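You operate a simulated robot arm through the tools that you are given. There is no shell and no other tool. Be economical: measure what you need, move in short steps, check, and stop when the job is done.

Carry out the task below with a simulated two-armed robot. There is one attempt and no reset: what you move stays moved.

## Task
Empty the kettle's old water into the jug, then refill it just past MIN from the carafe.
Fine: kettle on its base, lid shut, carafe back; leave it switched off. Set down upright: water carafe.

Only the result counts: the job must be done as asked and must still hold three seconds after the hand-in. Knocking over, shifting, dropping, spilling or breaking anything else fails it. Lids that push on must go on centred and level and be pressed home; caps that screw on are set level and turned clockwise until they are tight.

## Robot
Two 6-joint arms with two-finger grippers on one trunk, on a base that drives. Base frame: it is fixed to the floor where the robot stands at the start and does not move with it; the origin is under the middle of the robot, x ahead of it, y to its left, z up; the surface under the hand at the start is at about z = 880. Lengths are in mm, angles in degrees, forces in N, time in s.
The left shoulder is at the start at [30, 178, 1163], the right one opposite. With the tool pointing down near the work surface each hand reaches from about 560 to 780 mm from the robot's upright axis, wherever it stands, measured 20 degrees to its own side. Places, roughly: kettle lid [600, 0, 1100]; kettle switch [500, 0, 900]. Payload 2.54 kg a hand.
The TCP of each hand is the grasp point between the finger pads, 30 mm short of the fingertips. In the tool frame z runs along the fingers and y along their closing line. The gripper opens to 116 mm. The gripper's body begins 95 mm behind the TCP.
Orientation is that of the tool frame in the base frame, as [roll, pitch, yaw] about the fixed x, y, z axes, in that order (R = Rz(yaw) Ry(pitch) Rx(roll)). With the fingers straight down and closing along the base's y, the tool's x points along the base's -x, its y along +y and its z along -z.

## Interface
- The arms move only by the tool jog_arm. It takes "left_commands", "right_commands" or both (then of equal length, played together; a hand with none holds still); each is a list of rows, each a list of 7 numbers: the turn, a rotation vector about the tool's x, y, z in degrees, then the shift along the tool's x, y, z in m, then the opening, from 0 (shut) to 1 (fully open). In form: [[rx, ry, rz, x, y, z, hand], ...]. A call has 1 to 8 rows; each row is the pose to reach, as a shift and turn from the pose commanded when the call began, along the tool's axes at that moment. A row lasts 0.2 s, in which the tool goes at most 50 mm and 8.6 degrees; a call with a longer step from one row to the next is refused whole, and so is a gripper value outside its range. A pose out of reach is approached as far as the arm can. The call stops where the force on the tool passes 40 N (or 10 N more than at its start, if that is more) or the arm is blocked; 0.2 s more then pass. Each finger travels about 153 mm/s and halts on what it meets, pressing with about 37 N; the grip force reading is that of the motor and also rises with nothing between the fingers. The clock runs only during rows and for 0.2 s after the last one: add rows that repeat a pose to give the fingers time. It gives the time, the measured TCP pose, the force on the tool (base axes), the opening and the grip force at its end, in the units of the frame above (readings bear some noise), with the torque about the TCP (base axes, N m) and any sound that the robot's microphone picked up, and new pictures: "views" is both (left out), scene, wrist or none (wrist: the cameras of the hands that moved).
- Cameras (640 x 400 px; columns grow to the right, rows downward): "scene" is now at [42.6, 18.1, 1883.8]; the picture's right is [0.24, -0.97, 0.00], its down [-0.77, -0.19, -0.61] and it looks along [0.60, 0.15, -0.79] (base axes); focal length 296 px, centre (320, 200). "left" rides on the left gripper at [69, 15, -122] in its tool frame; the picture's right is [-0.21, 0.98, 0.00], its down [-0.83, -0.18, -0.53] and it looks along [-0.52, -0.11, 0.85] (tool axes); focal length 251 px, centre (320, 200). "right" rides on the right gripper at [69, -15, -122] in its tool frame; the picture's right is [0.21, 0.98, 0.00], its down [-0.83, 0.18, -0.53] and it looks along [-0.52, 0.11, 0.85] (tool axes); focal length 251 px, centre (320, 200). There is no depth. A picture from a camera that has moved, and an enlarged one, comes with that camera's place and axes in the base frame and with its lens.
- move_column(by): slides the trunk up (or, below 0, down) by that many mm; the arms and the scene camera ride with it, the base frame stays. It gives what a move gives, with no picture.
- base_move(legs): drives the robot by 1 to 6 legs, each [ahead, left, turn to the left] in mm, mm and degrees, along the robot's own axes; the way and the turn of a leg run together, so that a leg with both is an arc; at most 1500 mm and 180 degrees a leg. The arms and the cameras ride along, it lands a little off, and it stops where it bumps. It gives what a move gives, and a new picture of the scene camera.
- head_to(pan, tilt): turns the head with the scene camera to pan (to the left, within 143 degrees either way) and tilt (down, from -29 to 69), counted from straight ahead of the robot. It gives what a move gives, and a new picture of the scene camera.
- zoom(camera, box): a new picture of the part [left, top, right, bottom] of that camera's present view, enlarged. No time passes.
- hand_in(): hands the job in; it is judged then, once.

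Go step by step. Nothing tells you exact positions but the pictures and the camera data: compare them with the known pose of the tool, close in by small moves and look again before you grip or let go. The budget is 120 turns and 260 pictures, counting those below and the enlarged ones. Unless the task says otherwise, let go and move clear before handing in, and close with one line.

The tools are called after ">>>" by a JSON object that holds its "method" and its "body". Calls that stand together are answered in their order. jog_arm: Moves the arms, as the interface text tells. Its arguments: {"type":"object","properties":{"left_commands":{"type":"array","items":{"type":"array","items":{"type":"number"}}},"right_commands":{"type":"array","items":{"type":"array","items":{"type":"number"}}},"views":{"type":"string","enum":["both","scene","wrist","none"]}},"required":[]} The other tools are called the same way: move_column (by) slides the trunk up or down; base_move (legs) drives the base; head_to (pan, tilt) turns the head that bears the scene camera; zoom (camera, box) takes an enlarged picture of a part of a camera's view; hand_in () hands the job in.

At the start:

```text
clock: 0.0
left_tcp_pos: [490.0, 281.3, 1430.0]
left_tool_rot: [-180.0, 0.0, -179.9]
left_contact_force: [1.1, -0.1, -0.1]
left_ft_torque: [-0.02, 0.0, 0.01]
left_grip_width: 116.1
left_grasp_force: 0.1
right_tcp_pos: [489.1, -76.5, 1456.6]
right_tool_rot: [179.9, 0.0, 179.9]
right_contact_force: [0.9, -0.1, -0.1]
right_ft_torque: [-0.01, 0.01, 0.0]
right_grip_width: 116.0
right_grasp_force: 0.1
trunk travel left (down, up): [-375.0, 165.0]
robot x, y, heading: [-2.2, 4.2, -0.1]
head pan, tilt: [13.9, 52.1]
```

scene: 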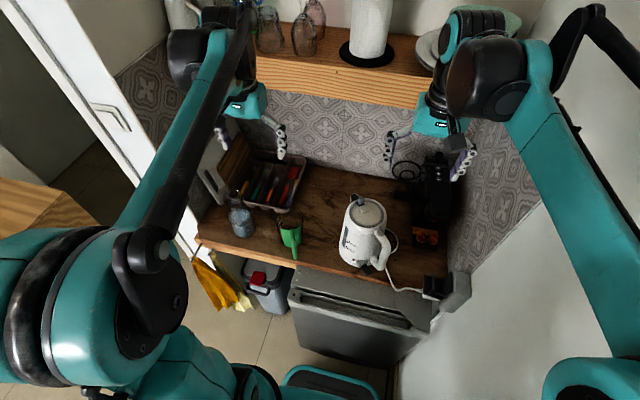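
right: 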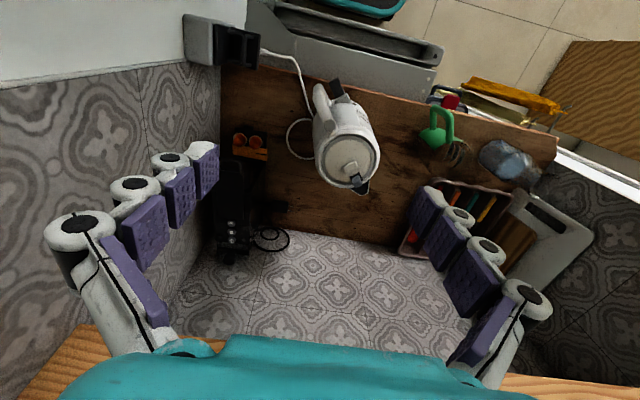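
left: 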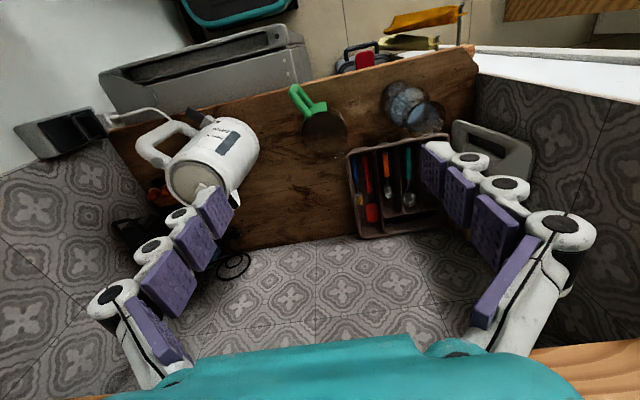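

I see a worktop with a white kettle, a jug with green handle, and a carafe-like glass vessel on the left. I'll zoom in to identify them.

>>> {"method": "zoom", "body": {"camera": "scene", "box": [310, 170, 470, 300]}}

>>> {"method": "zoom", "body": {"camera": "scene", "box": [190, 150, 350, 280]}}

>>> {"method": "zoom", "body": {"camera": "left", "box": [100, 60, 480, 260]}}

>>> {"method": "zoom", "body": {"camera": "right", "box": [220, 50, 570, 250]}}

```text
3.08 times, centred on (390, 235) of scene
camera zoom: at [42.6, 18.1, 1883.8], right [0.24, -0.97, 0.0], down [-0.77, -0.19, -0.61], along [0.6, 0.15, -0.79], focal length 912 px, centre (105, 92)
```

zoom: 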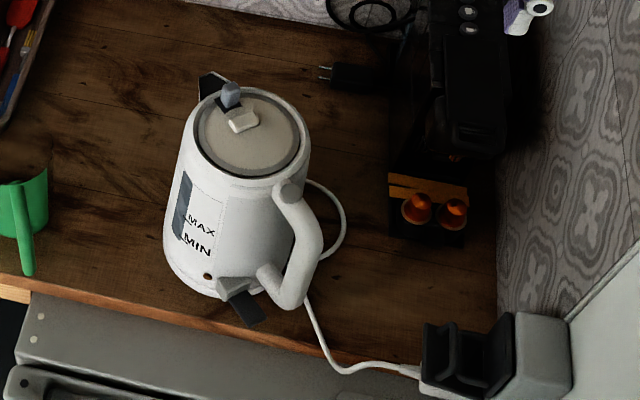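

```text
3.08 times, centred on (270, 215) of scene
camera zoom: at [42.6, 18.1, 1883.8], right [0.24, -0.97, 0.0], down [-0.77, -0.19, -0.61], along [0.6, 0.15, -0.79], focal length 912 px, centre (474, 154)
```

zoom: 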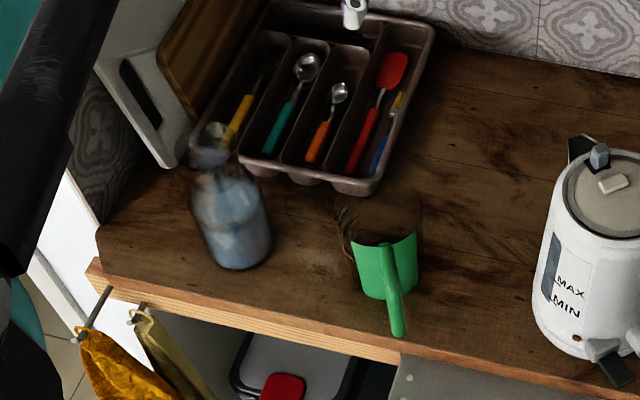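

```text
1.68 times, centred on (290, 160) of left
camera zoom: at [421.1, 296.1, 1551.8], right [0.21, 0.98, 0.0], down [0.83, -0.18, 0.53], along [0.52, -0.11, -0.85], focal length 424 px, centre (370, 267)
```

zoom: 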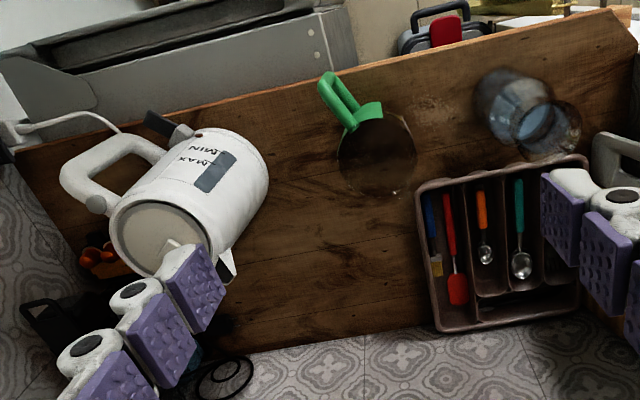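

```text
1.83 times, centred on (395, 150) of right
camera zoom: at [420.9, -91.8, 1577.3], right [-0.21, 0.98, 0.0], down [0.83, 0.18, 0.53], along [0.52, 0.11, -0.85], focal length 460 px, centre (183, 291)
```

zoom: 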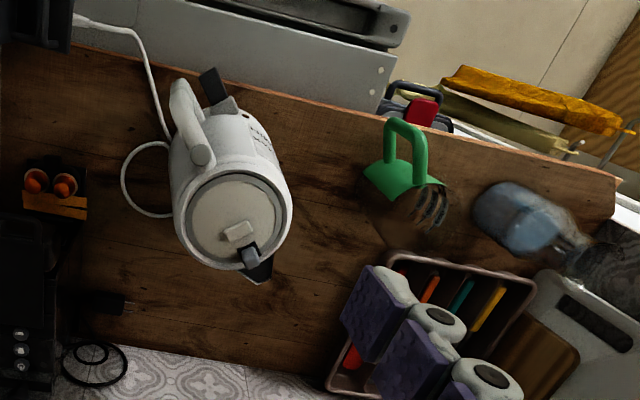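

Kettle lid is near (616,3,1105), jug near (600,270), and carafe near (588,460). I'll lower both hands for closer views.

>>> {"method": "jog_arm", "body": {"right_commands": [[0, 0, 0, 0, 0, 0.045, 1], [0, 0, 0, 0, 0, 0.09, 1], [0, 0, 0, 0, 0, 0.135, 1], [0, 0, 0, 0, 0, 0.17, 1]], "left_commands": [[0, 0, 0, 0, 0.02, 0.0, 1], [0, 0, 0, 0, 0.04, 0.03, 1], [0, 0, 0, 0, 0.06, 0.06, 1], [0, 0, 0, 0, 0.06, 0.09, 1]], "views": "both"}}

>>> {"method": "zoom", "body": {"camera": "right", "box": [200, 50, 440, 200]}}

>>> {"method": "zoom", "body": {"camera": "left", "box": [200, 50, 520, 250]}}

```text
clock: 1.0
left_tcp_pos: [491.7, 340.6, 1340.6]
left_tool_rot: [179.9, 0.0, -179.9]
left_contact_force: [-1.0, -0.4, -0.8]
left_ft_torque: [-0.01, 0.05, 0.01]
left_grip_width: 115.7
left_grasp_force: 0.0
right_tcp_pos: [491.9, -78.9, 1283.8]
right_tool_rot: [180.0, 0.0, 179.9]
right_contact_force: [-0.4, 0.2, 0.1]
right_ft_torque: [-0.02, 0.01, 0.03]
right_grip_width: 116.1
right_grasp_force: 0.0
trunk travel left (down, up): [-375.0, 165.0]
robot x, y, heading: [1.7, -2.0, 0.2]
head pan, tilt: [13.9, 52.1]
camera scene: at [43.9, 18.1, 1883.8], right [0.24, -0.97, 0.0], down [-0.77, -0.19, -0.61], along [0.59, 0.15, -0.79], focal length 296 px, centre (320, 200)
camera right: at [423.0, -92.6, 1405.2], right [-0.21, 0.98, 0.0], down [0.83, 0.18, 0.53], along [0.52, 0.11, -0.85], focal length 251 px, centre (320, 200)
camera left: at [422.4, 355.4, 1462.1], right [0.21, 0.98, 0.0], down [0.83, -0.18, 0.53], along [0.52, -0.11, -0.85], focal length 251 px, centre (320, 200)
```

scene: 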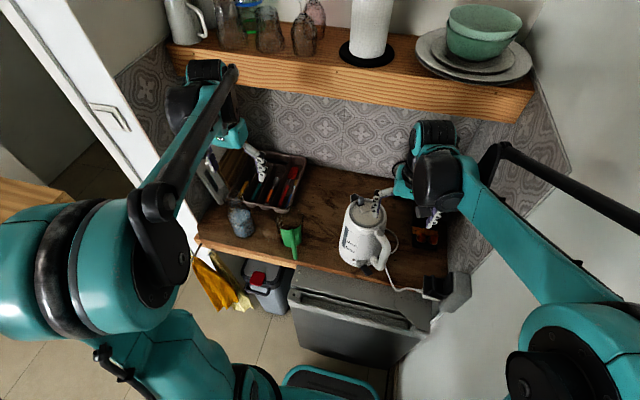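
right: 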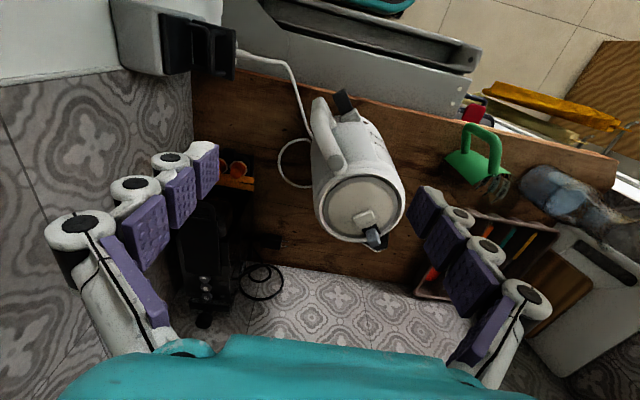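
left: 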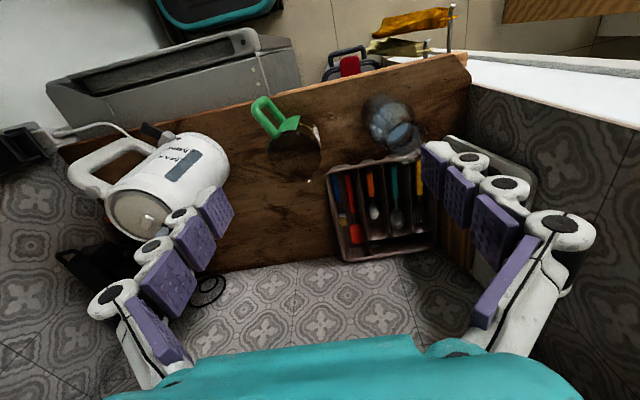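

```text
2.67 times, centred on (320, 125) of right
camera zoom: at [423.0, -92.6, 1405.2], right [-0.21, 0.98, 0.0], down [0.83, 0.18, 0.53], along [0.52, 0.11, -0.85], focal length 670 px, centre (320, 400)
```

zoom: 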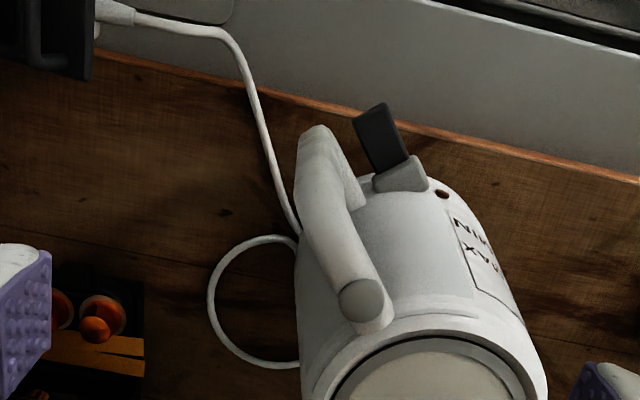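

```text
2.00 times, centred on (360, 150) of left
camera zoom: at [422.4, 355.4, 1462.1], right [0.21, 0.98, 0.0], down [0.83, -0.18, 0.53], along [0.52, -0.11, -0.85], focal length 503 px, centre (240, 300)
```

zoom: 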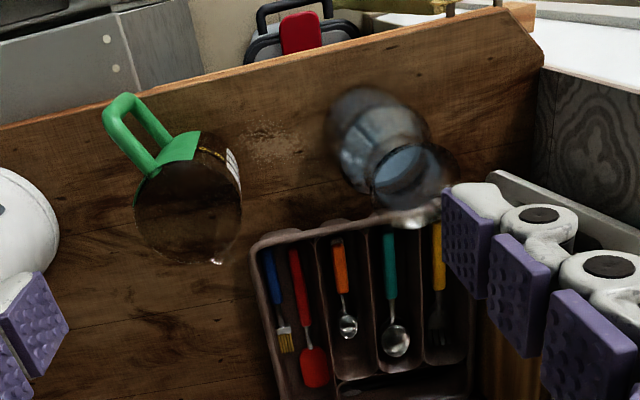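

I can see the kettle handle and the switch paddle beside it. I'll zoom on the lid.

>>> {"method": "zoom", "body": {"camera": "right", "box": [290, 80, 430, 260]}}

>>> {"method": "zoom", "body": {"camera": "scene", "box": [320, 180, 420, 290]}}

```text
2.22 times, centred on (360, 170) of right
camera zoom: at [423.0, -92.6, 1405.2], right [-0.21, 0.98, 0.0], down [0.83, 0.18, 0.53], along [0.52, 0.11, -0.85], focal length 559 px, centre (231, 267)
```

zoom: 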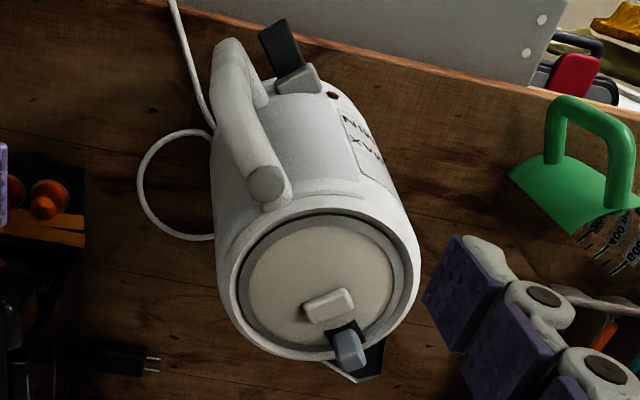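

```text
3.64 times, centred on (370, 235) of scene
camera zoom: at [43.9, 18.1, 1883.8], right [0.24, -0.97, 0.0], down [-0.77, -0.19, -0.61], along [0.59, 0.15, -0.79], focal length 1078 px, centre (138, 73)
```

zoom: 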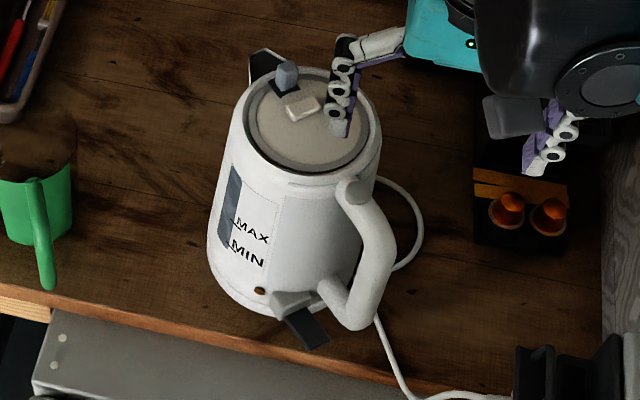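

The handle runs from about (558,-43,1085) out to about (490,-75,1000), pointing toward the robot's right. I'm too close for a slanted grasp, so I'll back up and turn slightly left.

>>> {"method": "base_move", "body": {"legs": [[-200, 0, 0], [0, 0, 15]]}}

```text
clock: 2.5
left_tcp_pos: [343.0, 348.5, 1342.1]
left_tool_rot: [179.9, 0.2, -179.5]
left_contact_force: [-1.4, 0.2, -0.3]
left_ft_torque: [0.03, -0.09, 0.03]
left_grip_width: 116.0
left_grasp_force: 0.0
right_tcp_pos: [346.3, -71.7, 1286.7]
right_tool_rot: [179.9, 0.3, -179.5]
right_contact_force: [-0.5, 0.4, -0.1]
right_ft_torque: [-0.02, -0.09, -0.03]
right_grip_width: 116.4
right_grasp_force: 0.1
trunk travel left (down, up): [-375.0, 165.0]
robot x, y, heading: [-140.6, 0.4, 0.5]
head pan, tilt: [13.9, 52.1]
stopped in leg 1: the robot was blocked; the commanded pose is now the measured one
camera scene: at [-102.7, 21.9, 1884.0], right [0.25, -0.97, 0.0], down [-0.76, -0.2, -0.62], along [0.6, 0.15, -0.79], focal length 296 px, centre (320, 200)
```

scene: 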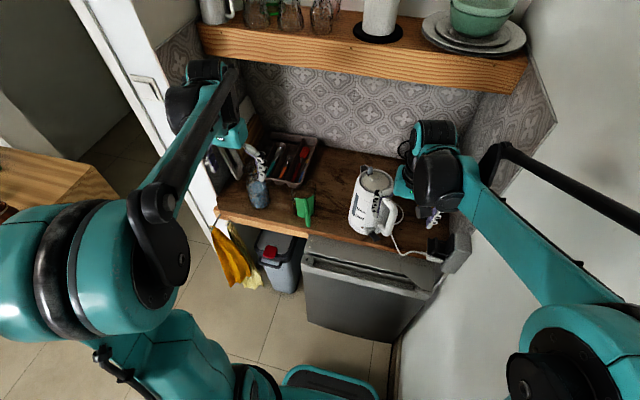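

The base was blocked behind at −140, which is enough. I'll orient the right hand slanted toward the handle and look.

>>> {"method": "jog_arm", "body": {"right_commands": [[-1.9, -5.4, -4.5, -0.009, -0.008, 0.019, 1], [-3.7, -10.8, -9, -0.019, -0.016, 0.038, 1], [-5.6, -16.2, -13.5, -0.028, -0.024, 0.057, 1], [-7.5, -21.6, -18, -0.037, -0.032, 0.075, 1], [-9.3, -27.1, -22.5, -0.047, -0.039, 0.094, 1], [-11.2, -32.5, -27, -0.056, -0.047, 0.113, 1], [-13, -37.9, -31.5, -0.066, -0.055, 0.132, 1], [-14.9, -43.3, -36, -0.075, -0.063, 0.151, 1]]}}

```text
clock: 4.3
left_tcp_pos: [349.0, 345.6, 1341.3]
left_tool_rot: [179.9, -0.1, -179.4]
left_contact_force: [-0.1, -0.5, 0.2]
left_ft_torque: [0.03, 0.05, -0.04]
left_grip_width: 116.0
left_grasp_force: 0.1
right_tcp_pos: [428.7, -134.3, 1132.6]
right_tool_rot: [179.9, 45.0, -141.6]
right_contact_force: [0.7, -1.1, -0.2]
right_ft_torque: [0.05, -0.01, 0.02]
right_grip_width: 116.0
right_grasp_force: 0.0
trunk travel left (down, up): [-375.0, 165.0]
robot x, y, heading: [-139.6, 0.9, 0.4]
head pan, tilt: [13.9, 52.1]
camera scene: at [-93.9, 20.3, 1883.8], right [0.25, -0.97, 0.0], down [-0.77, -0.2, -0.61], along [0.59, 0.15, -0.79], focal length 296 px, centre (320, 200)
camera right: at [333.0, -229.9, 1169.4], right [-0.73, 0.67, -0.15], down [0.05, 0.27, 0.96], along [0.68, 0.69, -0.23], focal length 251 px, centre (320, 200)
```

scene: 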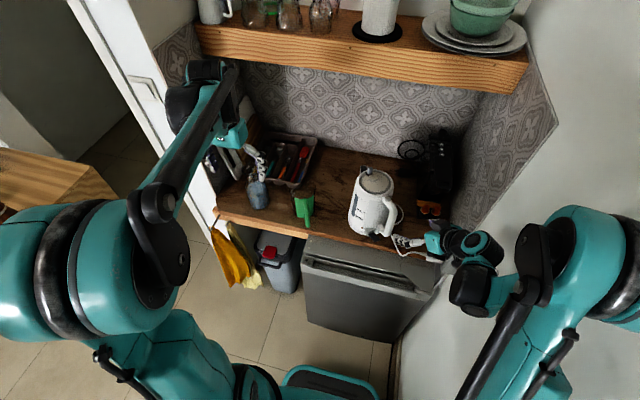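
right: 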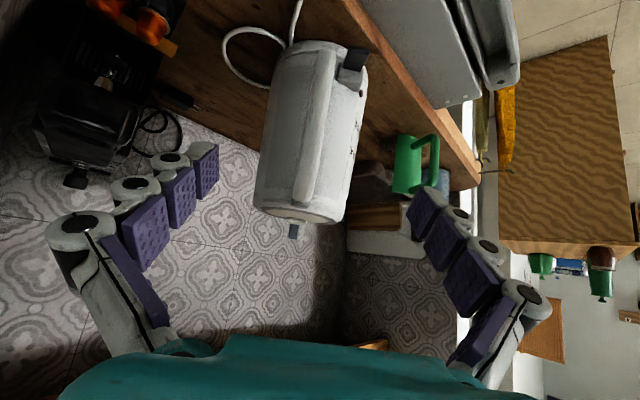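

The pose is reachable and the handle is visible end-on. I'll take a zoomed look.

>>> {"method": "zoom", "body": {"camera": "right", "box": [220, 20, 400, 250]}}

>>> {"method": "zoom", "body": {"camera": "scene", "box": [320, 150, 440, 260]}}

```text
1.74 times, centred on (310, 135) of right
camera zoom: at [333.0, -229.9, 1169.4], right [-0.73, 0.67, -0.15], down [0.05, 0.27, 0.96], along [0.68, 0.69, -0.23], focal length 437 px, centre (337, 313)
```

zoom: 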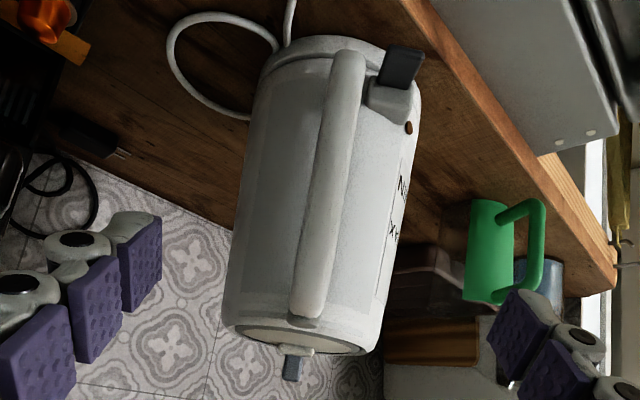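

```text
3.64 times, centred on (380, 205) of scene
camera zoom: at [-93.9, 20.3, 1883.8], right [0.25, -0.97, 0.0], down [-0.77, -0.2, -0.61], along [0.59, 0.15, -0.79], focal length 1078 px, centre (102, 182)
```

zoom: 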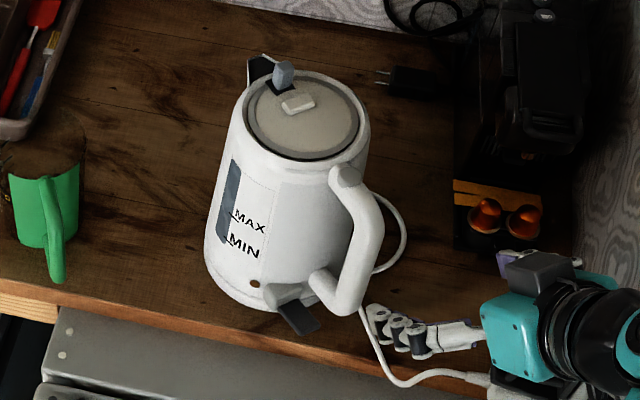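

The handle's vertical bar is near (503,−80), z 955–1060, well aligned with the fingers. I'll approach 90 mm along the tool axis and check.

>>> {"method": "jog_arm", "body": {"right_commands": [[0, 0, 0, 0, 0, 0.03, 1], [0, 0, 0, 0, 0, 0.06, 1], [0, 0, 0, 0, 0, 0.09, 1]], "views": "both"}}

>>> {"method": "zoom", "body": {"camera": "scene", "box": [320, 150, 460, 270]}}

```text
clock: 5.1
left_tcp_pos: [349.4, 348.1, 1340.4]
left_tool_rot: [180.0, -0.1, -179.4]
left_contact_force: [0.3, -0.3, 0.7]
left_ft_torque: [-0.02, -0.01, 0.0]
left_grip_width: 116.1
left_grasp_force: 0.1
right_tcp_pos: [475.2, -91.4, 1068.0]
right_tool_rot: [-180.0, 44.9, -141.5]
right_contact_force: [0.0, 0.0, -0.6]
right_ft_torque: [0.01, 0.01, 0.0]
right_grip_width: 116.0
right_grasp_force: 0.1
trunk travel left (down, up): [-375.0, 165.0]
robot x, y, heading: [-139.3, 1.5, 0.4]
head pan, tilt: [13.9, 52.1]
camera scene: at [-95.0, 22.6, 1883.8], right [0.25, -0.97, 0.0], down [-0.77, -0.2, -0.61], along [0.59, 0.15, -0.79], focal length 296 px, centre (320, 200)
camera right: at [379.7, -186.8, 1105.8], right [-0.73, 0.67, -0.15], down [0.05, 0.27, 0.96], along [0.69, 0.69, -0.23], focal length 251 px, centre (320, 200)
```

scene: 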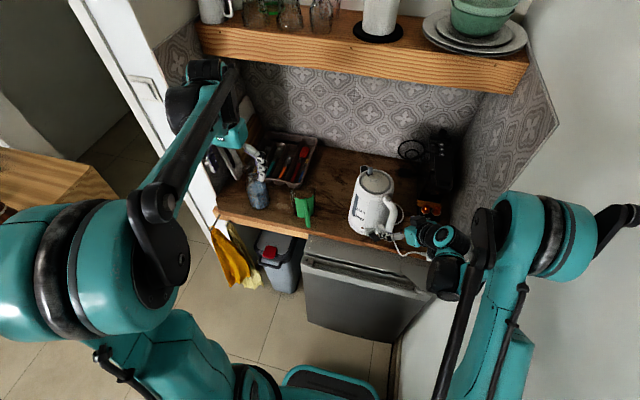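
right: 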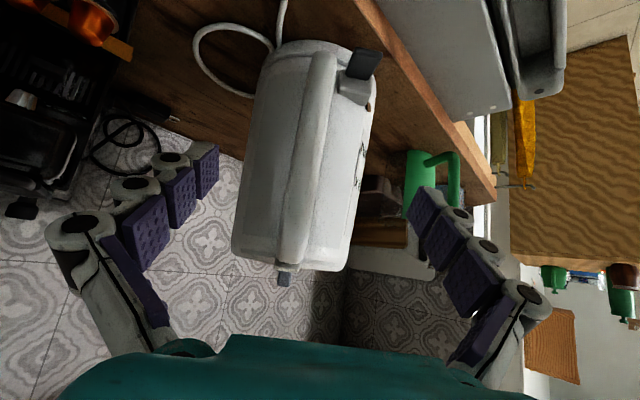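

```text
3.33 times, centred on (390, 210) of scene
camera zoom: at [-95.0, 22.6, 1883.8], right [0.25, -0.97, 0.0], down [-0.77, -0.2, -0.61], along [0.59, 0.15, -0.79], focal length 988 px, centre (87, 167)
```

zoom: 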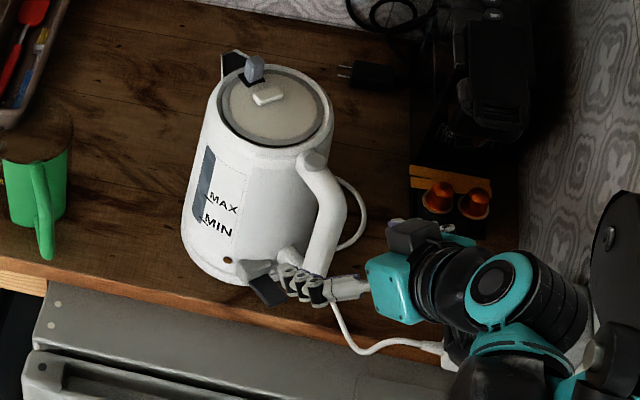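

The bar is centred between the fingers. I'll advance the remaining 70 mm.

>>> {"method": "jog_arm", "body": {"right_commands": [[0, 0, 0, 0, 0, 0.025, 1], [0, 0, 0, 0, 0, 0.045, 1], [0, 0, 0, 0, 0, 0.06, 1]], "views": "wrist"}}

>>> {"method": "zoom", "body": {"camera": "scene", "box": [320, 150, 460, 270]}}

```text
clock: 5.9
left_tcp_pos: [346.8, 348.3, 1340.8]
left_tool_rot: [180.0, -0.2, -179.5]
left_contact_force: [-0.1, 0.0, 0.4]
left_ft_torque: [0.0, 0.01, 0.01]
left_grip_width: 116.0
left_grasp_force: 0.1
right_tcp_pos: [510.5, -65.4, 1025.3]
right_tool_rot: [-180.0, 44.9, -141.6]
right_contact_force: [-0.3, 0.1, -0.6]
right_ft_torque: [0.0, -0.01, 0.02]
right_grip_width: 116.2
right_grasp_force: 0.0
trunk travel left (down, up): [-375.0, 165.0]
robot x, y, heading: [-140.8, 2.3, 0.4]
head pan, tilt: [13.9, 52.1]
camera right: at [414.4, -161.8, 1063.2], right [-0.73, 0.67, -0.15], down [0.05, 0.27, 0.96], along [0.69, 0.69, -0.23], focal length 251 px, centre (320, 200)
```

right: 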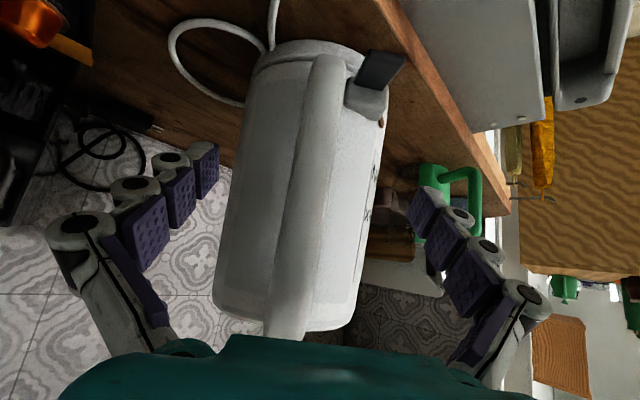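

```text
3.33 times, centred on (390, 210) of scene
camera zoom: at [-96.0, 22.0, 1883.8], right [0.25, -0.97, 0.0], down [-0.76, -0.2, -0.61], along [0.59, 0.15, -0.79], focal length 988 px, centre (87, 167)
```

zoom: 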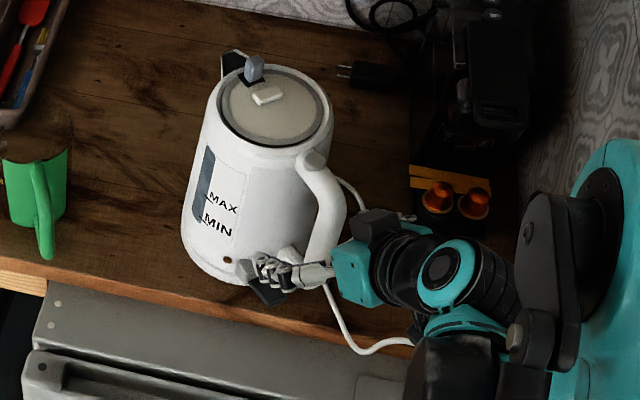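

No contact yet and the bar is between the pads. I'll close the right gripper.

>>> {"method": "jog_arm", "body": {"right_commands": [[0, 0, 0, 0, 0, 0.005, 0.5], [0, 0, 0, 0, 0, 0.005, 0.0], [0, 0, 0, 0, 0, 0.005, 0.0], [0, 0, 0, 0, 0, 0.005, 0.0]], "views": "wrist"}}

>>> {"method": "zoom", "body": {"camera": "scene", "box": [320, 150, 460, 270]}}

```text
clock: 6.9
left_tcp_pos: [347.8, 346.6, 1340.6]
left_tool_rot: [-180.0, 0.0, -179.5]
left_contact_force: [0.1, 0.3, 0.3]
left_ft_torque: [-0.01, 0.02, 0.0]
left_grip_width: 116.0
left_grasp_force: 0.1
right_tcp_pos: [513.8, -65.3, 1022.6]
right_tool_rot: [-179.9, 45.0, -141.5]
right_contact_force: [1.2, -1.7, 1.5]
right_ft_torque: [-0.02, 0.02, -0.02]
right_grip_width: 19.6
right_grasp_force: 36.8
trunk travel left (down, up): [-375.0, 165.0]
robot x, y, heading: [-139.8, 4.6, 0.4]
head pan, tilt: [13.9, 52.1]
camera right: at [417.0, -160.6, 1060.5], right [-0.73, 0.67, -0.15], down [0.05, 0.27, 0.96], along [0.69, 0.69, -0.23], focal length 251 px, centre (320, 200)
```

right: 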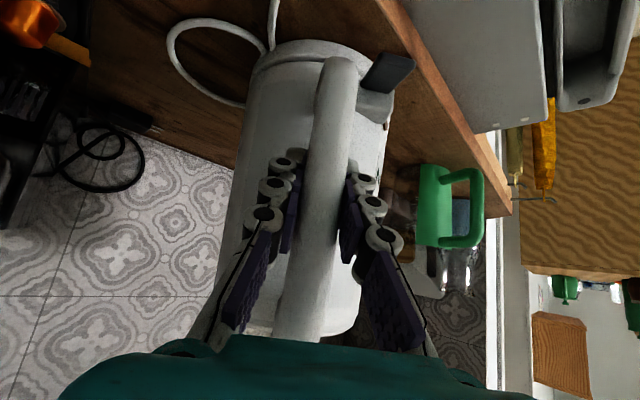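

```text
3.33 times, centred on (390, 210) of scene
camera zoom: at [-96.2, 21.7, 1883.8], right [0.25, -0.97, 0.0], down [-0.76, -0.2, -0.61], along [0.59, 0.15, -0.79], focal length 988 px, centre (87, 167)
```

zoom: 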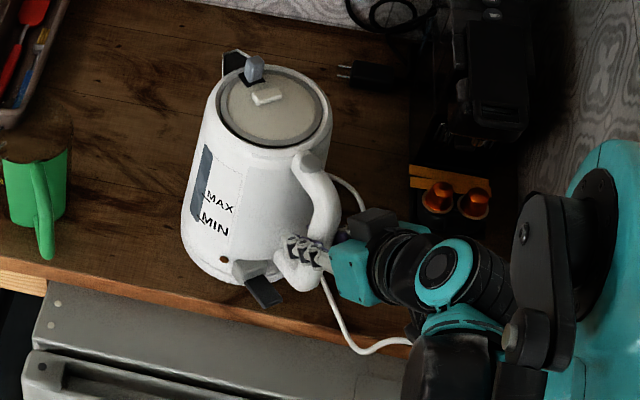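

Gripped at 19.6 mm. I'll test-lift by about 15 mm to see whether the kettle holds level.

>>> {"method": "jog_arm", "body": {"right_commands": [[0, 0, 0, -0.0035, 0, -0.0035, 0], [0, 0, 0, -0.007, 0, -0.007, 0], [0, 0, 0, -0.0105, 0, -0.0105, 0], [0, 0, 0, -0.0105, 0, -0.0105, 0]], "views": "wrist"}}

>>> {"method": "zoom", "body": {"camera": "scene", "box": [320, 150, 460, 270]}}

```text
clock: 7.9
left_tcp_pos: [348.1, 348.0, 1340.4]
left_tool_rot: [-180.0, -0.1, -179.5]
left_contact_force: [-0.3, -0.5, 0.5]
left_ft_torque: [-0.01, 0.03, 0.04]
left_grip_width: 116.2
left_grasp_force: 0.1
right_tcp_pos: [513.9, -63.6, 1036.9]
right_tool_rot: [-180.0, 44.9, -141.6]
right_contact_force: [-1.2, -1.1, -6.9]
right_ft_torque: [-0.46, 0.58, 0.02]
right_grip_width: 20.0
right_grasp_force: 37.3
trunk travel left (down, up): [-375.0, 165.0]
robot x, y, heading: [-133.7, 4.0, 0.4]
head pan, tilt: [13.9, 52.1]
camera right: at [418.1, -159.8, 1074.7], right [-0.73, 0.67, -0.15], down [0.05, 0.27, 0.96], along [0.68, 0.69, -0.23], focal length 251 px, centre (320, 200)
```

right: 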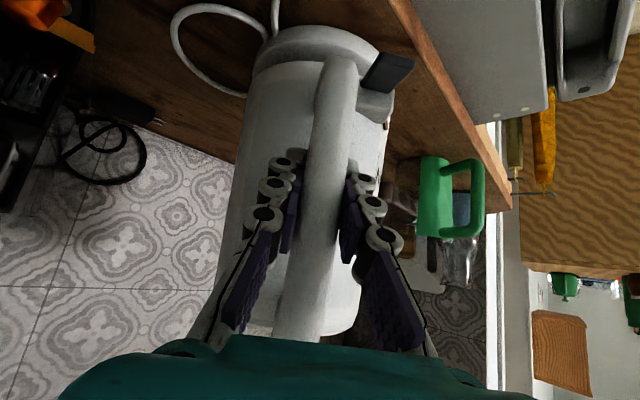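

```text
3.33 times, centred on (390, 210) of scene
camera zoom: at [-95.3, 21.9, 1883.8], right [0.25, -0.97, 0.0], down [-0.76, -0.2, -0.61], along [0.59, 0.15, -0.79], focal length 988 px, centre (87, 167)
```

zoom: 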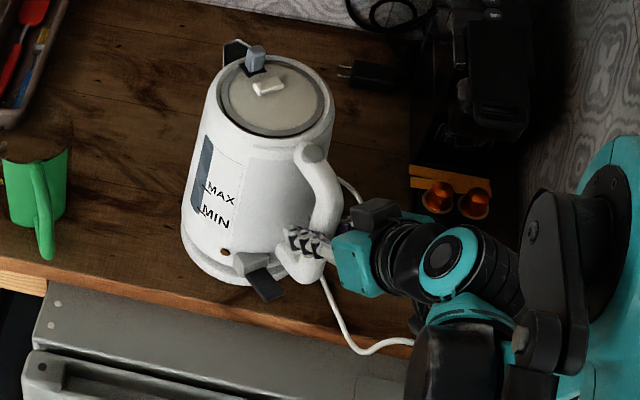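

It holds, with a load of about 7 N and 0.74 N·m. I'll lift further and check the tilt.

>>> {"method": "jog_arm", "body": {"right_commands": [[0, 0, 0, -0.014, 0, -0.014, 0], [0, 0, 0, -0.028, 0, -0.028, 0], [0, 0, 0, -0.042, 0, -0.042, 0], [0, 0, 0, -0.056, 0, -0.056, 0], [0, 0, 0, -0.056, 0, -0.056, 0]], "views": "both"}}

>>> {"method": "zoom", "body": {"camera": "scene", "box": [320, 150, 460, 270]}}

```text
clock: 9.1
left_tcp_pos: [349.2, 347.7, 1340.5]
left_tool_rot: [-180.0, -0.1, -179.5]
left_contact_force: [0.3, 0.1, -0.7]
left_ft_torque: [0.02, -0.01, -0.02]
left_grip_width: 116.0
left_grasp_force: 0.2
right_tcp_pos: [512.8, -64.1, 1115.3]
right_tool_rot: [179.9, 44.9, -141.5]
right_contact_force: [0.9, 0.8, -7.1]
right_ft_torque: [-0.46, 0.59, -0.01]
right_grip_width: 19.5
right_grasp_force: 37.1
trunk travel left (down, up): [-375.0, 165.0]
robot x, y, heading: [-138.9, 0.8, 0.4]
head pan, tilt: [13.9, 52.1]
camera scene: at [-94.5, 21.8, 1883.7], right [0.25, -0.97, 0.0], down [-0.77, -0.2, -0.61], along [0.59, 0.15, -0.79], focal length 296 px, centre (320, 200)
camera right: at [418.2, -160.0, 1152.5], right [-0.73, 0.67, -0.15], down [0.05, 0.27, 0.96], along [0.68, 0.69, -0.23], focal length 251 px, centre (320, 200)
```

scene: 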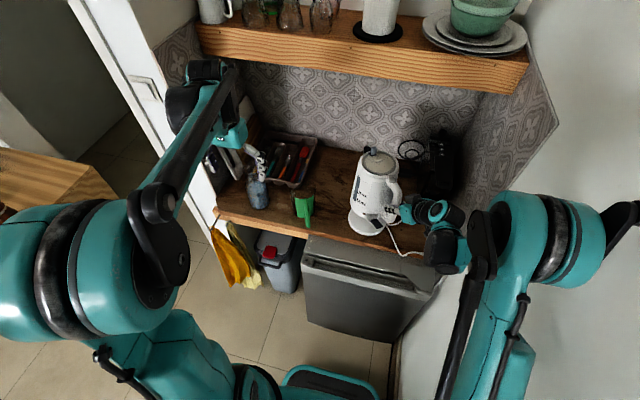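
right: 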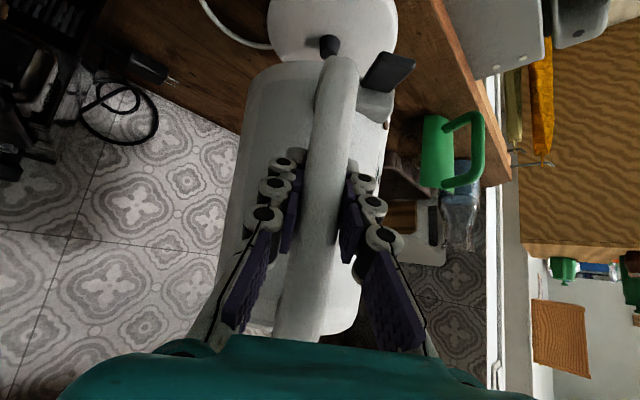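

```text
3.33 times, centred on (390, 210) of scene
camera zoom: at [-94.5, 21.8, 1883.7], right [0.25, -0.97, 0.0], down [-0.77, -0.2, -0.61], along [0.59, 0.15, -0.79], focal length 988 px, centre (87, 167)
```

zoom: 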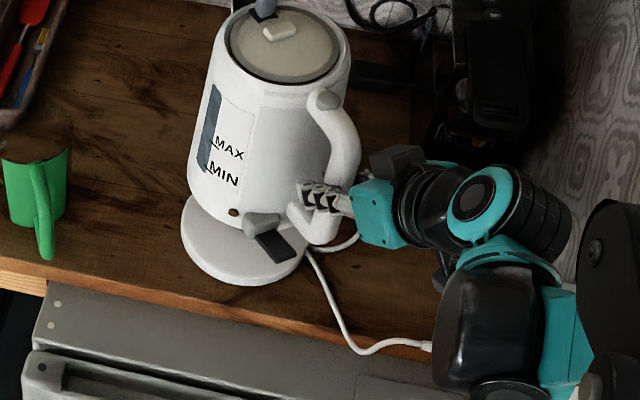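

The kettle is lifted level and the base plate with its pin is clear. Next I'll measure the jug and carafe accurately.

>>> {"method": "zoom", "body": {"camera": "scene", "box": [220, 130, 340, 250]}}

>>> {"method": "zoom", "body": {"camera": "left", "box": [150, 0, 550, 250]}}

>>> {"method": "zoom", "body": {"camera": "right", "box": [380, 60, 540, 280]}}

```text
3.33 times, centred on (280, 190) of scene
camera zoom: at [-94.5, 21.8, 1883.7], right [0.25, -0.97, 0.0], down [-0.77, -0.2, -0.61], along [0.59, 0.15, -0.79], focal length 988 px, centre (453, 233)
```

zoom: 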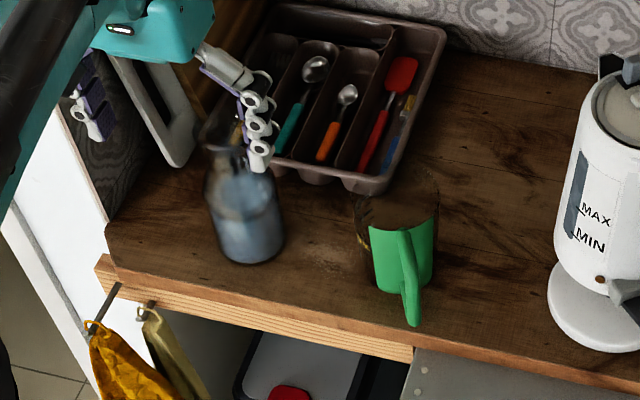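

```text
1.60 times, centred on (350, 125) of left
camera zoom: at [280.4, 362.0, 1462.4], right [0.21, 0.98, 0.0], down [0.83, -0.17, 0.53], along [0.52, -0.11, -0.85], focal length 402 px, centre (272, 320)
```

zoom: 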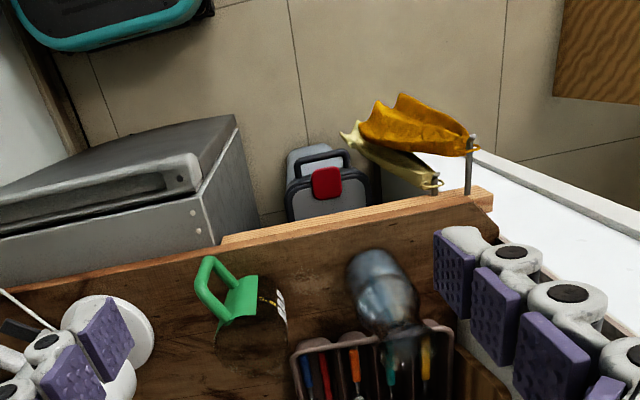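

```text
1.82 times, centred on (460, 170) of right
camera zoom: at [418.2, -160.0, 1152.5], right [-0.73, 0.67, -0.15], down [0.05, 0.27, 0.96], along [0.68, 0.69, -0.23], focal length 457 px, centre (66, 254)
```

zoom: 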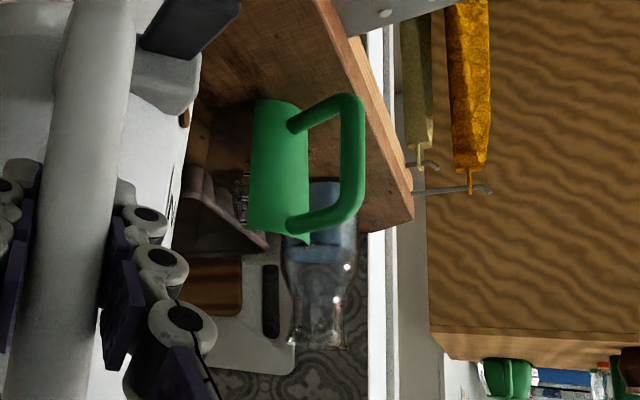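

The jug rim is near (600,264,~990). Pouring with this 45° grip would bring the hand near the shelf, so I'll set the kettle back down and regrip with flatter fingers.

>>> {"method": "jog_arm", "body": {"right_commands": [[0, 0, 0, 0.016, 0, 0.016, 0], [0, 0, 0, 0.032, 0, 0.032, 0], [0, 0, 0, 0.048, 0, 0.048, 0], [0, 0, 0, 0.056, 0, 0.056, 0], [0, 0, 0, 0.0595, 0, 0.0595, 0], [0, 0, 0, 0.063, 0, 0.063, 0], [0, 0, 0, 0.0665, 0, 0.0665, 0], [0, 0, 0, 0.0665, 0, 0.0665, 0]], "views": "wrist"}}

>>> {"method": "zoom", "body": {"camera": "scene", "box": [320, 150, 460, 270]}}

```text
clock: 10.9
left_tcp_pos: [348.2, 347.9, 1341.2]
left_tool_rot: [180.0, 0.0, -179.5]
left_contact_force: [0.8, 0.4, 0.8]
left_ft_torque: [0.0, -0.02, 0.01]
left_grip_width: 115.8
left_grasp_force: 0.2
right_tcp_pos: [513.0, -65.0, 1023.1]
right_tool_rot: [179.9, 45.1, -141.5]
right_contact_force: [0.4, -0.6, 2.3]
right_ft_torque: [0.52, -0.65, 0.03]
right_grip_width: 19.9
right_grasp_force: 37.0
trunk travel left (down, up): [-375.0, 165.0]
robot x, y, heading: [-139.7, 1.0, 0.5]
head pan, tilt: [13.9, 52.1]
camera right: at [416.8, -160.3, 1060.4], right [-0.73, 0.67, -0.15], down [0.05, 0.27, 0.96], along [0.69, 0.69, -0.23], focal length 251 px, centre (320, 200)
```

right: 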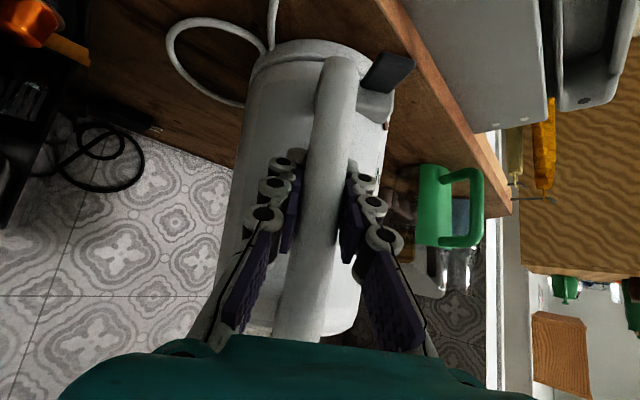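

```text
3.33 times, centred on (390, 210) of scene
camera zoom: at [-96.8, 21.8, 1883.9], right [0.25, -0.97, 0.0], down [-0.76, -0.2, -0.61], along [0.59, 0.15, -0.79], focal length 988 px, centre (87, 167)
```

zoom: 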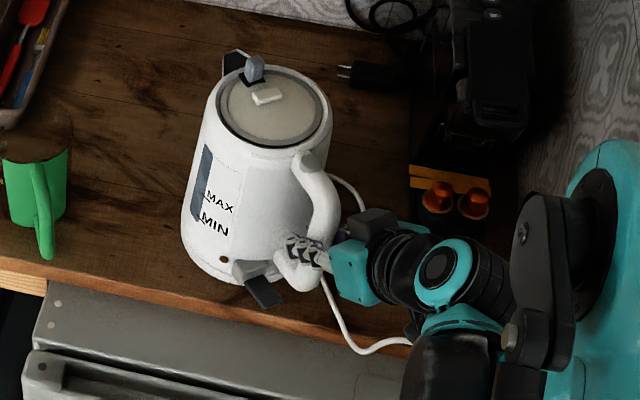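

The kettle is seated back. I'll open the gripper, then pitch the hand flatter by 30° in place.

>>> {"method": "jog_arm", "body": {"right_commands": [[0, 0, 0, 0, 0, 0, 0.5], [0, 0, 0, 0, 0, 0, 0.8], [0, -7.5, 0, 0, 0, 0, 0.8], [0, -15, 0, 0, 0, 0, 0.8], [0, -22.5, 0, 0, 0, 0, 0.8], [0, -30, 0, 0, 0, 0, 0.8]], "views": "both"}}

>>> {"method": "zoom", "body": {"camera": "scene", "box": [320, 150, 460, 270]}}

```text
clock: 12.3
left_tcp_pos: [346.1, 346.2, 1341.5]
left_tool_rot: [-180.0, 0.0, -179.5]
left_contact_force: [0.7, 0.3, -0.7]
left_ft_torque: [-0.01, 0.0, 0.02]
left_grip_width: 115.9
left_grasp_force: 0.1
right_tcp_pos: [588.3, -75.1, 1049.6]
right_tool_rot: [179.9, 75.1, -141.7]
right_contact_force: [-6.8, -2.1, 5.6]
right_ft_torque: [0.25, 0.05, 0.41]
right_grip_width: 99.0
right_grasp_force: 4.8
right hand out of reach, approached as far as the arm can: row 3, 4, 5, 6
trunk travel left (down, up): [-375.0, 165.0]
robot x, y, heading: [-137.7, 2.8, 0.9]
head pan, tilt: [13.9, 52.1]
camera scene: at [-97.8, 20.6, 1883.9], right [0.25, -0.97, 0.0], down [-0.76, -0.2, -0.61], along [0.59, 0.15, -0.79], focal length 296 px, centre (320, 200)
camera right: at [492.1, -171.1, 1013.6], right [-0.65, 0.73, -0.21], down [-0.35, -0.05, 0.94], along [0.67, 0.68, 0.29], focal length 251 px, centre (320, 200)
```

scene: 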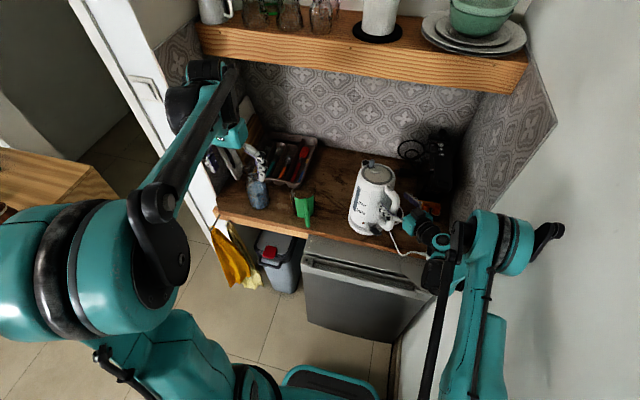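
right: 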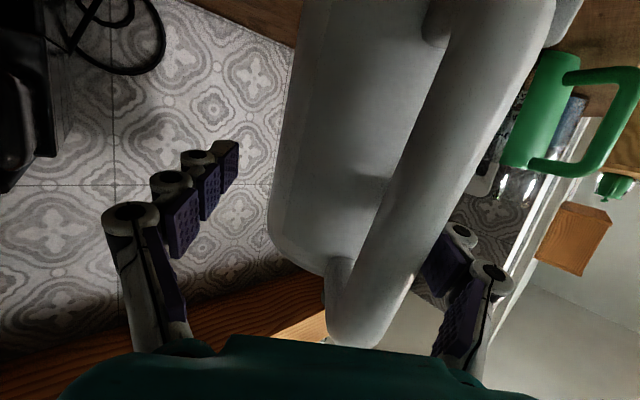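

```text
3.33 times, centred on (390, 210) of scene
camera zoom: at [-97.8, 20.6, 1883.9], right [0.25, -0.97, 0.0], down [-0.76, -0.2, -0.61], along [0.59, 0.15, -0.79], focal length 988 px, centre (87, 167)
```

zoom: 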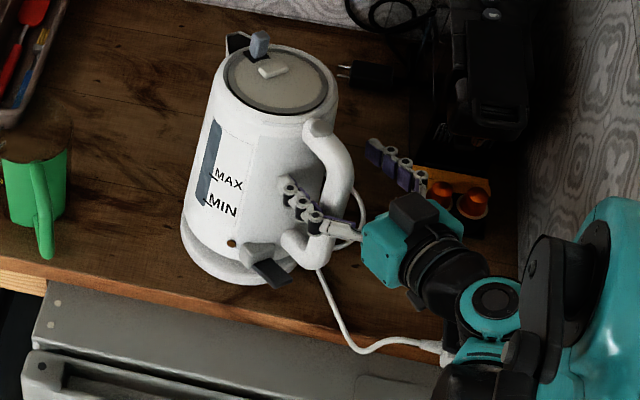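

The flatter pose was out of reach; the hand drifted and pushed the kettle slightly askew. I'll reverse carefully, one step at a time.

>>> {"method": "jog_arm", "body": {"right_commands": [[0, 7.5, 0, 0, 0, 0, 0.8]], "views": "wrist"}}

>>> {"method": "zoom", "body": {"camera": "scene", "box": [320, 150, 460, 270]}}

```text
clock: 12.7
left_tcp_pos: [347.1, 347.6, 1341.0]
left_tool_rot: [180.0, -0.1, -179.5]
left_contact_force: [-1.0, 0.7, 0.1]
left_ft_torque: [0.01, -0.02, 0.0]
left_grip_width: 115.9
left_grasp_force: 0.0
right_tcp_pos: [586.0, -73.3, 1048.3]
right_tool_rot: [-179.9, 67.5, -141.5]
right_contact_force: [-6.2, -2.4, 4.4]
right_ft_torque: [0.2, 0.04, 0.34]
right_grip_width: 97.2
right_grasp_force: 3.5
trunk travel left (down, up): [-375.0, 165.0]
robot x, y, heading: [-137.9, 7.6, 0.6]
head pan, tilt: [13.9, 52.1]
camera right: at [488.0, -171.4, 1031.5], right [-0.67, 0.71, -0.2], down [-0.25, 0.03, 0.97], along [0.7, 0.7, 0.16], focal length 251 px, centre (320, 200)
```

right: 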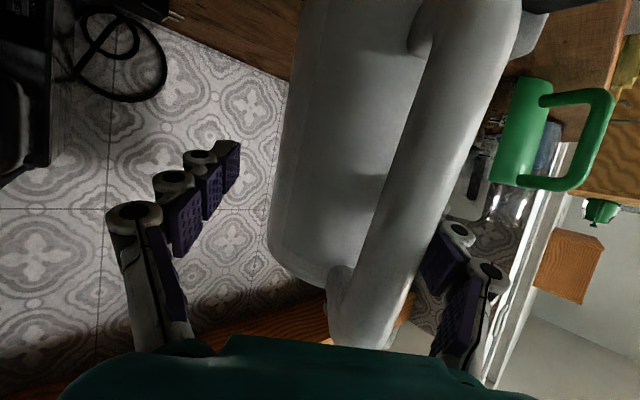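

```text
3.33 times, centred on (390, 210) of scene
camera zoom: at [-98.6, 22.4, 1883.9], right [0.25, -0.97, 0.0], down [-0.76, -0.2, -0.61], along [0.6, 0.15, -0.79], focal length 988 px, centre (87, 167)
```

zoom: 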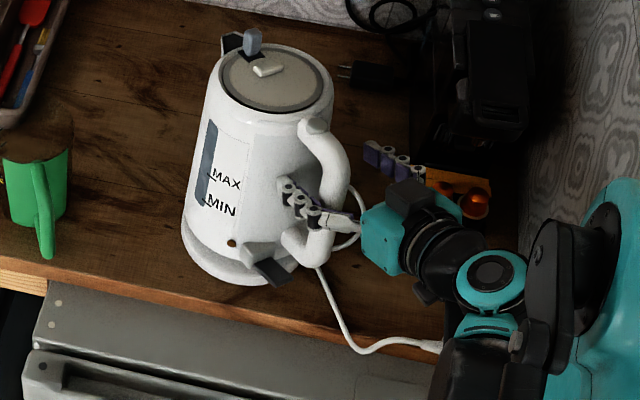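

The hand went 75 mm forward of where it should be. I'll reverse the translation and the pitch together, gently.

>>> {"method": "jog_arm", "body": {"right_commands": [[0, 3, 0, 0.0035, 0.003, -0.01, 0.78], [0, 6, 0, 0.0085, 0.009, -0.02, 0.78], [0, 9, 0, 0.0135, 0.018, -0.029, 0.78]], "views": "wrist"}}

>>> {"method": "zoom", "body": {"camera": "scene", "box": [320, 150, 460, 270]}}

```text
clock: 13.5
left_tcp_pos: [347.3, 347.0, 1340.5]
left_tool_rot: [-179.9, 0.1, -179.4]
left_contact_force: [0.5, 0.3, 0.3]
left_ft_torque: [0.04, -0.01, 0.01]
left_grip_width: 115.9
left_grasp_force: 0.0
right_tcp_pos: [553.0, -78.4, 1045.7]
right_tool_rot: [-180.0, 58.4, -141.5]
right_contact_force: [1.9, -0.3, 0.1]
right_ft_torque: [-0.01, 0.0, 0.0]
right_grip_width: 90.7
right_grasp_force: 0.0
trunk travel left (down, up): [-375.0, 165.0]
robot x, y, heading: [-138.7, 1.7, 0.7]
head pan, tilt: [13.9, 52.1]
camera right: at [452.5, -177.4, 1050.7], right [-0.7, 0.69, -0.18], down [-0.13, 0.13, 0.98], along [0.71, 0.71, 0.0], focal length 251 px, centre (320, 200)
```

right: 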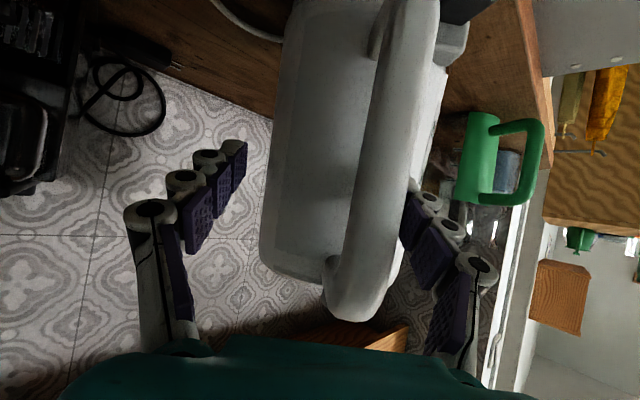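

```text
3.33 times, centred on (390, 210) of scene
camera zoom: at [-96.3, 22.3, 1883.8], right [0.25, -0.97, 0.0], down [-0.76, -0.2, -0.61], along [0.59, 0.15, -0.79], focal length 988 px, centre (87, 167)
```

zoom: 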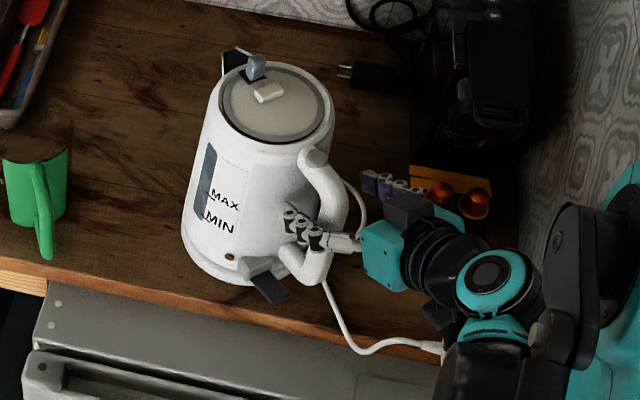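

The load is now zero. I'll retreat fully from the handle, returning to the 45° pitch that was reachable.

>>> {"method": "jog_arm", "body": {"right_commands": [[0, 4, 0, 0.004, 0.008, -0.018, 0.85], [0, 8, 0, 0.009, 0.02, -0.036, 0.9], [0, 13.4, 0, 0.0175, 0.036, -0.07, 1], [0, 13.4, 0, 0.0115, 0.036, -0.11, 1], [0, 13.4, 0, 0.003, 0.036, -0.15, 1]], "views": "both"}}

>>> {"method": "zoom", "body": {"camera": "scene", "box": [320, 150, 460, 270]}}

```text
clock: 14.7
left_tcp_pos: [346.0, 348.7, 1341.0]
left_tool_rot: [180.0, 0.0, -179.4]
left_contact_force: [-0.3, 0.4, -0.6]
left_ft_torque: [0.01, -0.02, 0.01]
left_grip_width: 115.9
left_grasp_force: 0.1
right_tcp_pos: [427.1, -133.5, 1123.7]
right_tool_rot: [180.0, 45.1, -141.5]
right_contact_force: [0.7, 0.4, -0.3]
right_ft_torque: [-0.04, 0.0, -0.02]
right_grip_width: 116.0
right_grasp_force: 0.1
trunk travel left (down, up): [-375.0, 165.0]
robot x, y, heading: [-135.3, 3.2, 0.5]
head pan, tilt: [13.9, 52.1]
camera scene: at [-98.3, 21.9, 1883.9], right [0.25, -0.97, 0.0], down [-0.76, -0.2, -0.61], along [0.59, 0.15, -0.79], focal length 296 px, centre (320, 200)
camera right: at [331.1, -228.5, 1160.5], right [-0.73, 0.67, -0.15], down [0.05, 0.27, 0.96], along [0.69, 0.69, -0.23], focal length 251 px, centre (320, 200)
```

scene: 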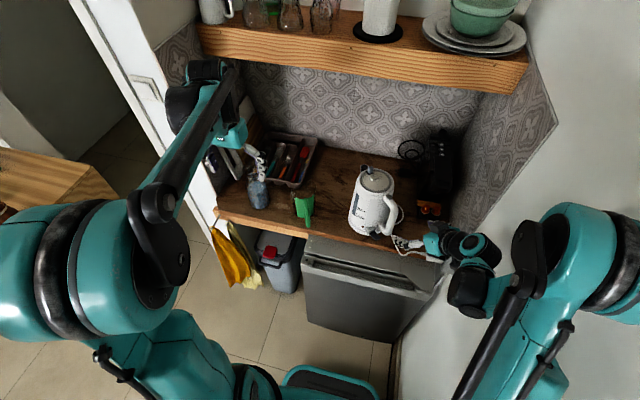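
right: 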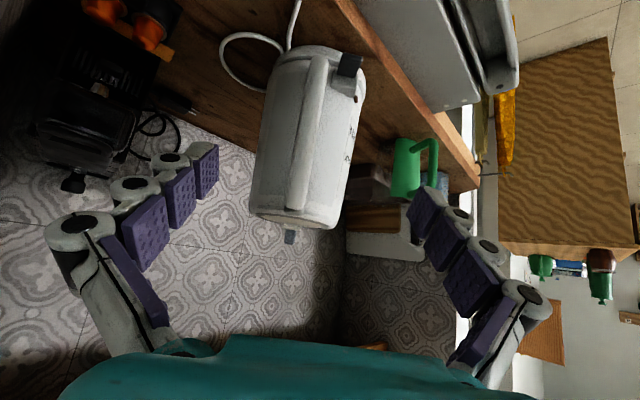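

```text
3.33 times, centred on (390, 210) of scene
camera zoom: at [-98.3, 21.9, 1883.9], right [0.25, -0.97, 0.0], down [-0.76, -0.2, -0.61], along [0.59, 0.15, -0.79], focal length 988 px, centre (87, 167)
```

zoom: 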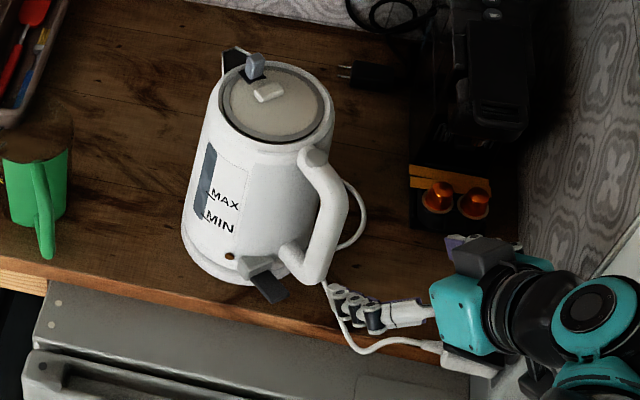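

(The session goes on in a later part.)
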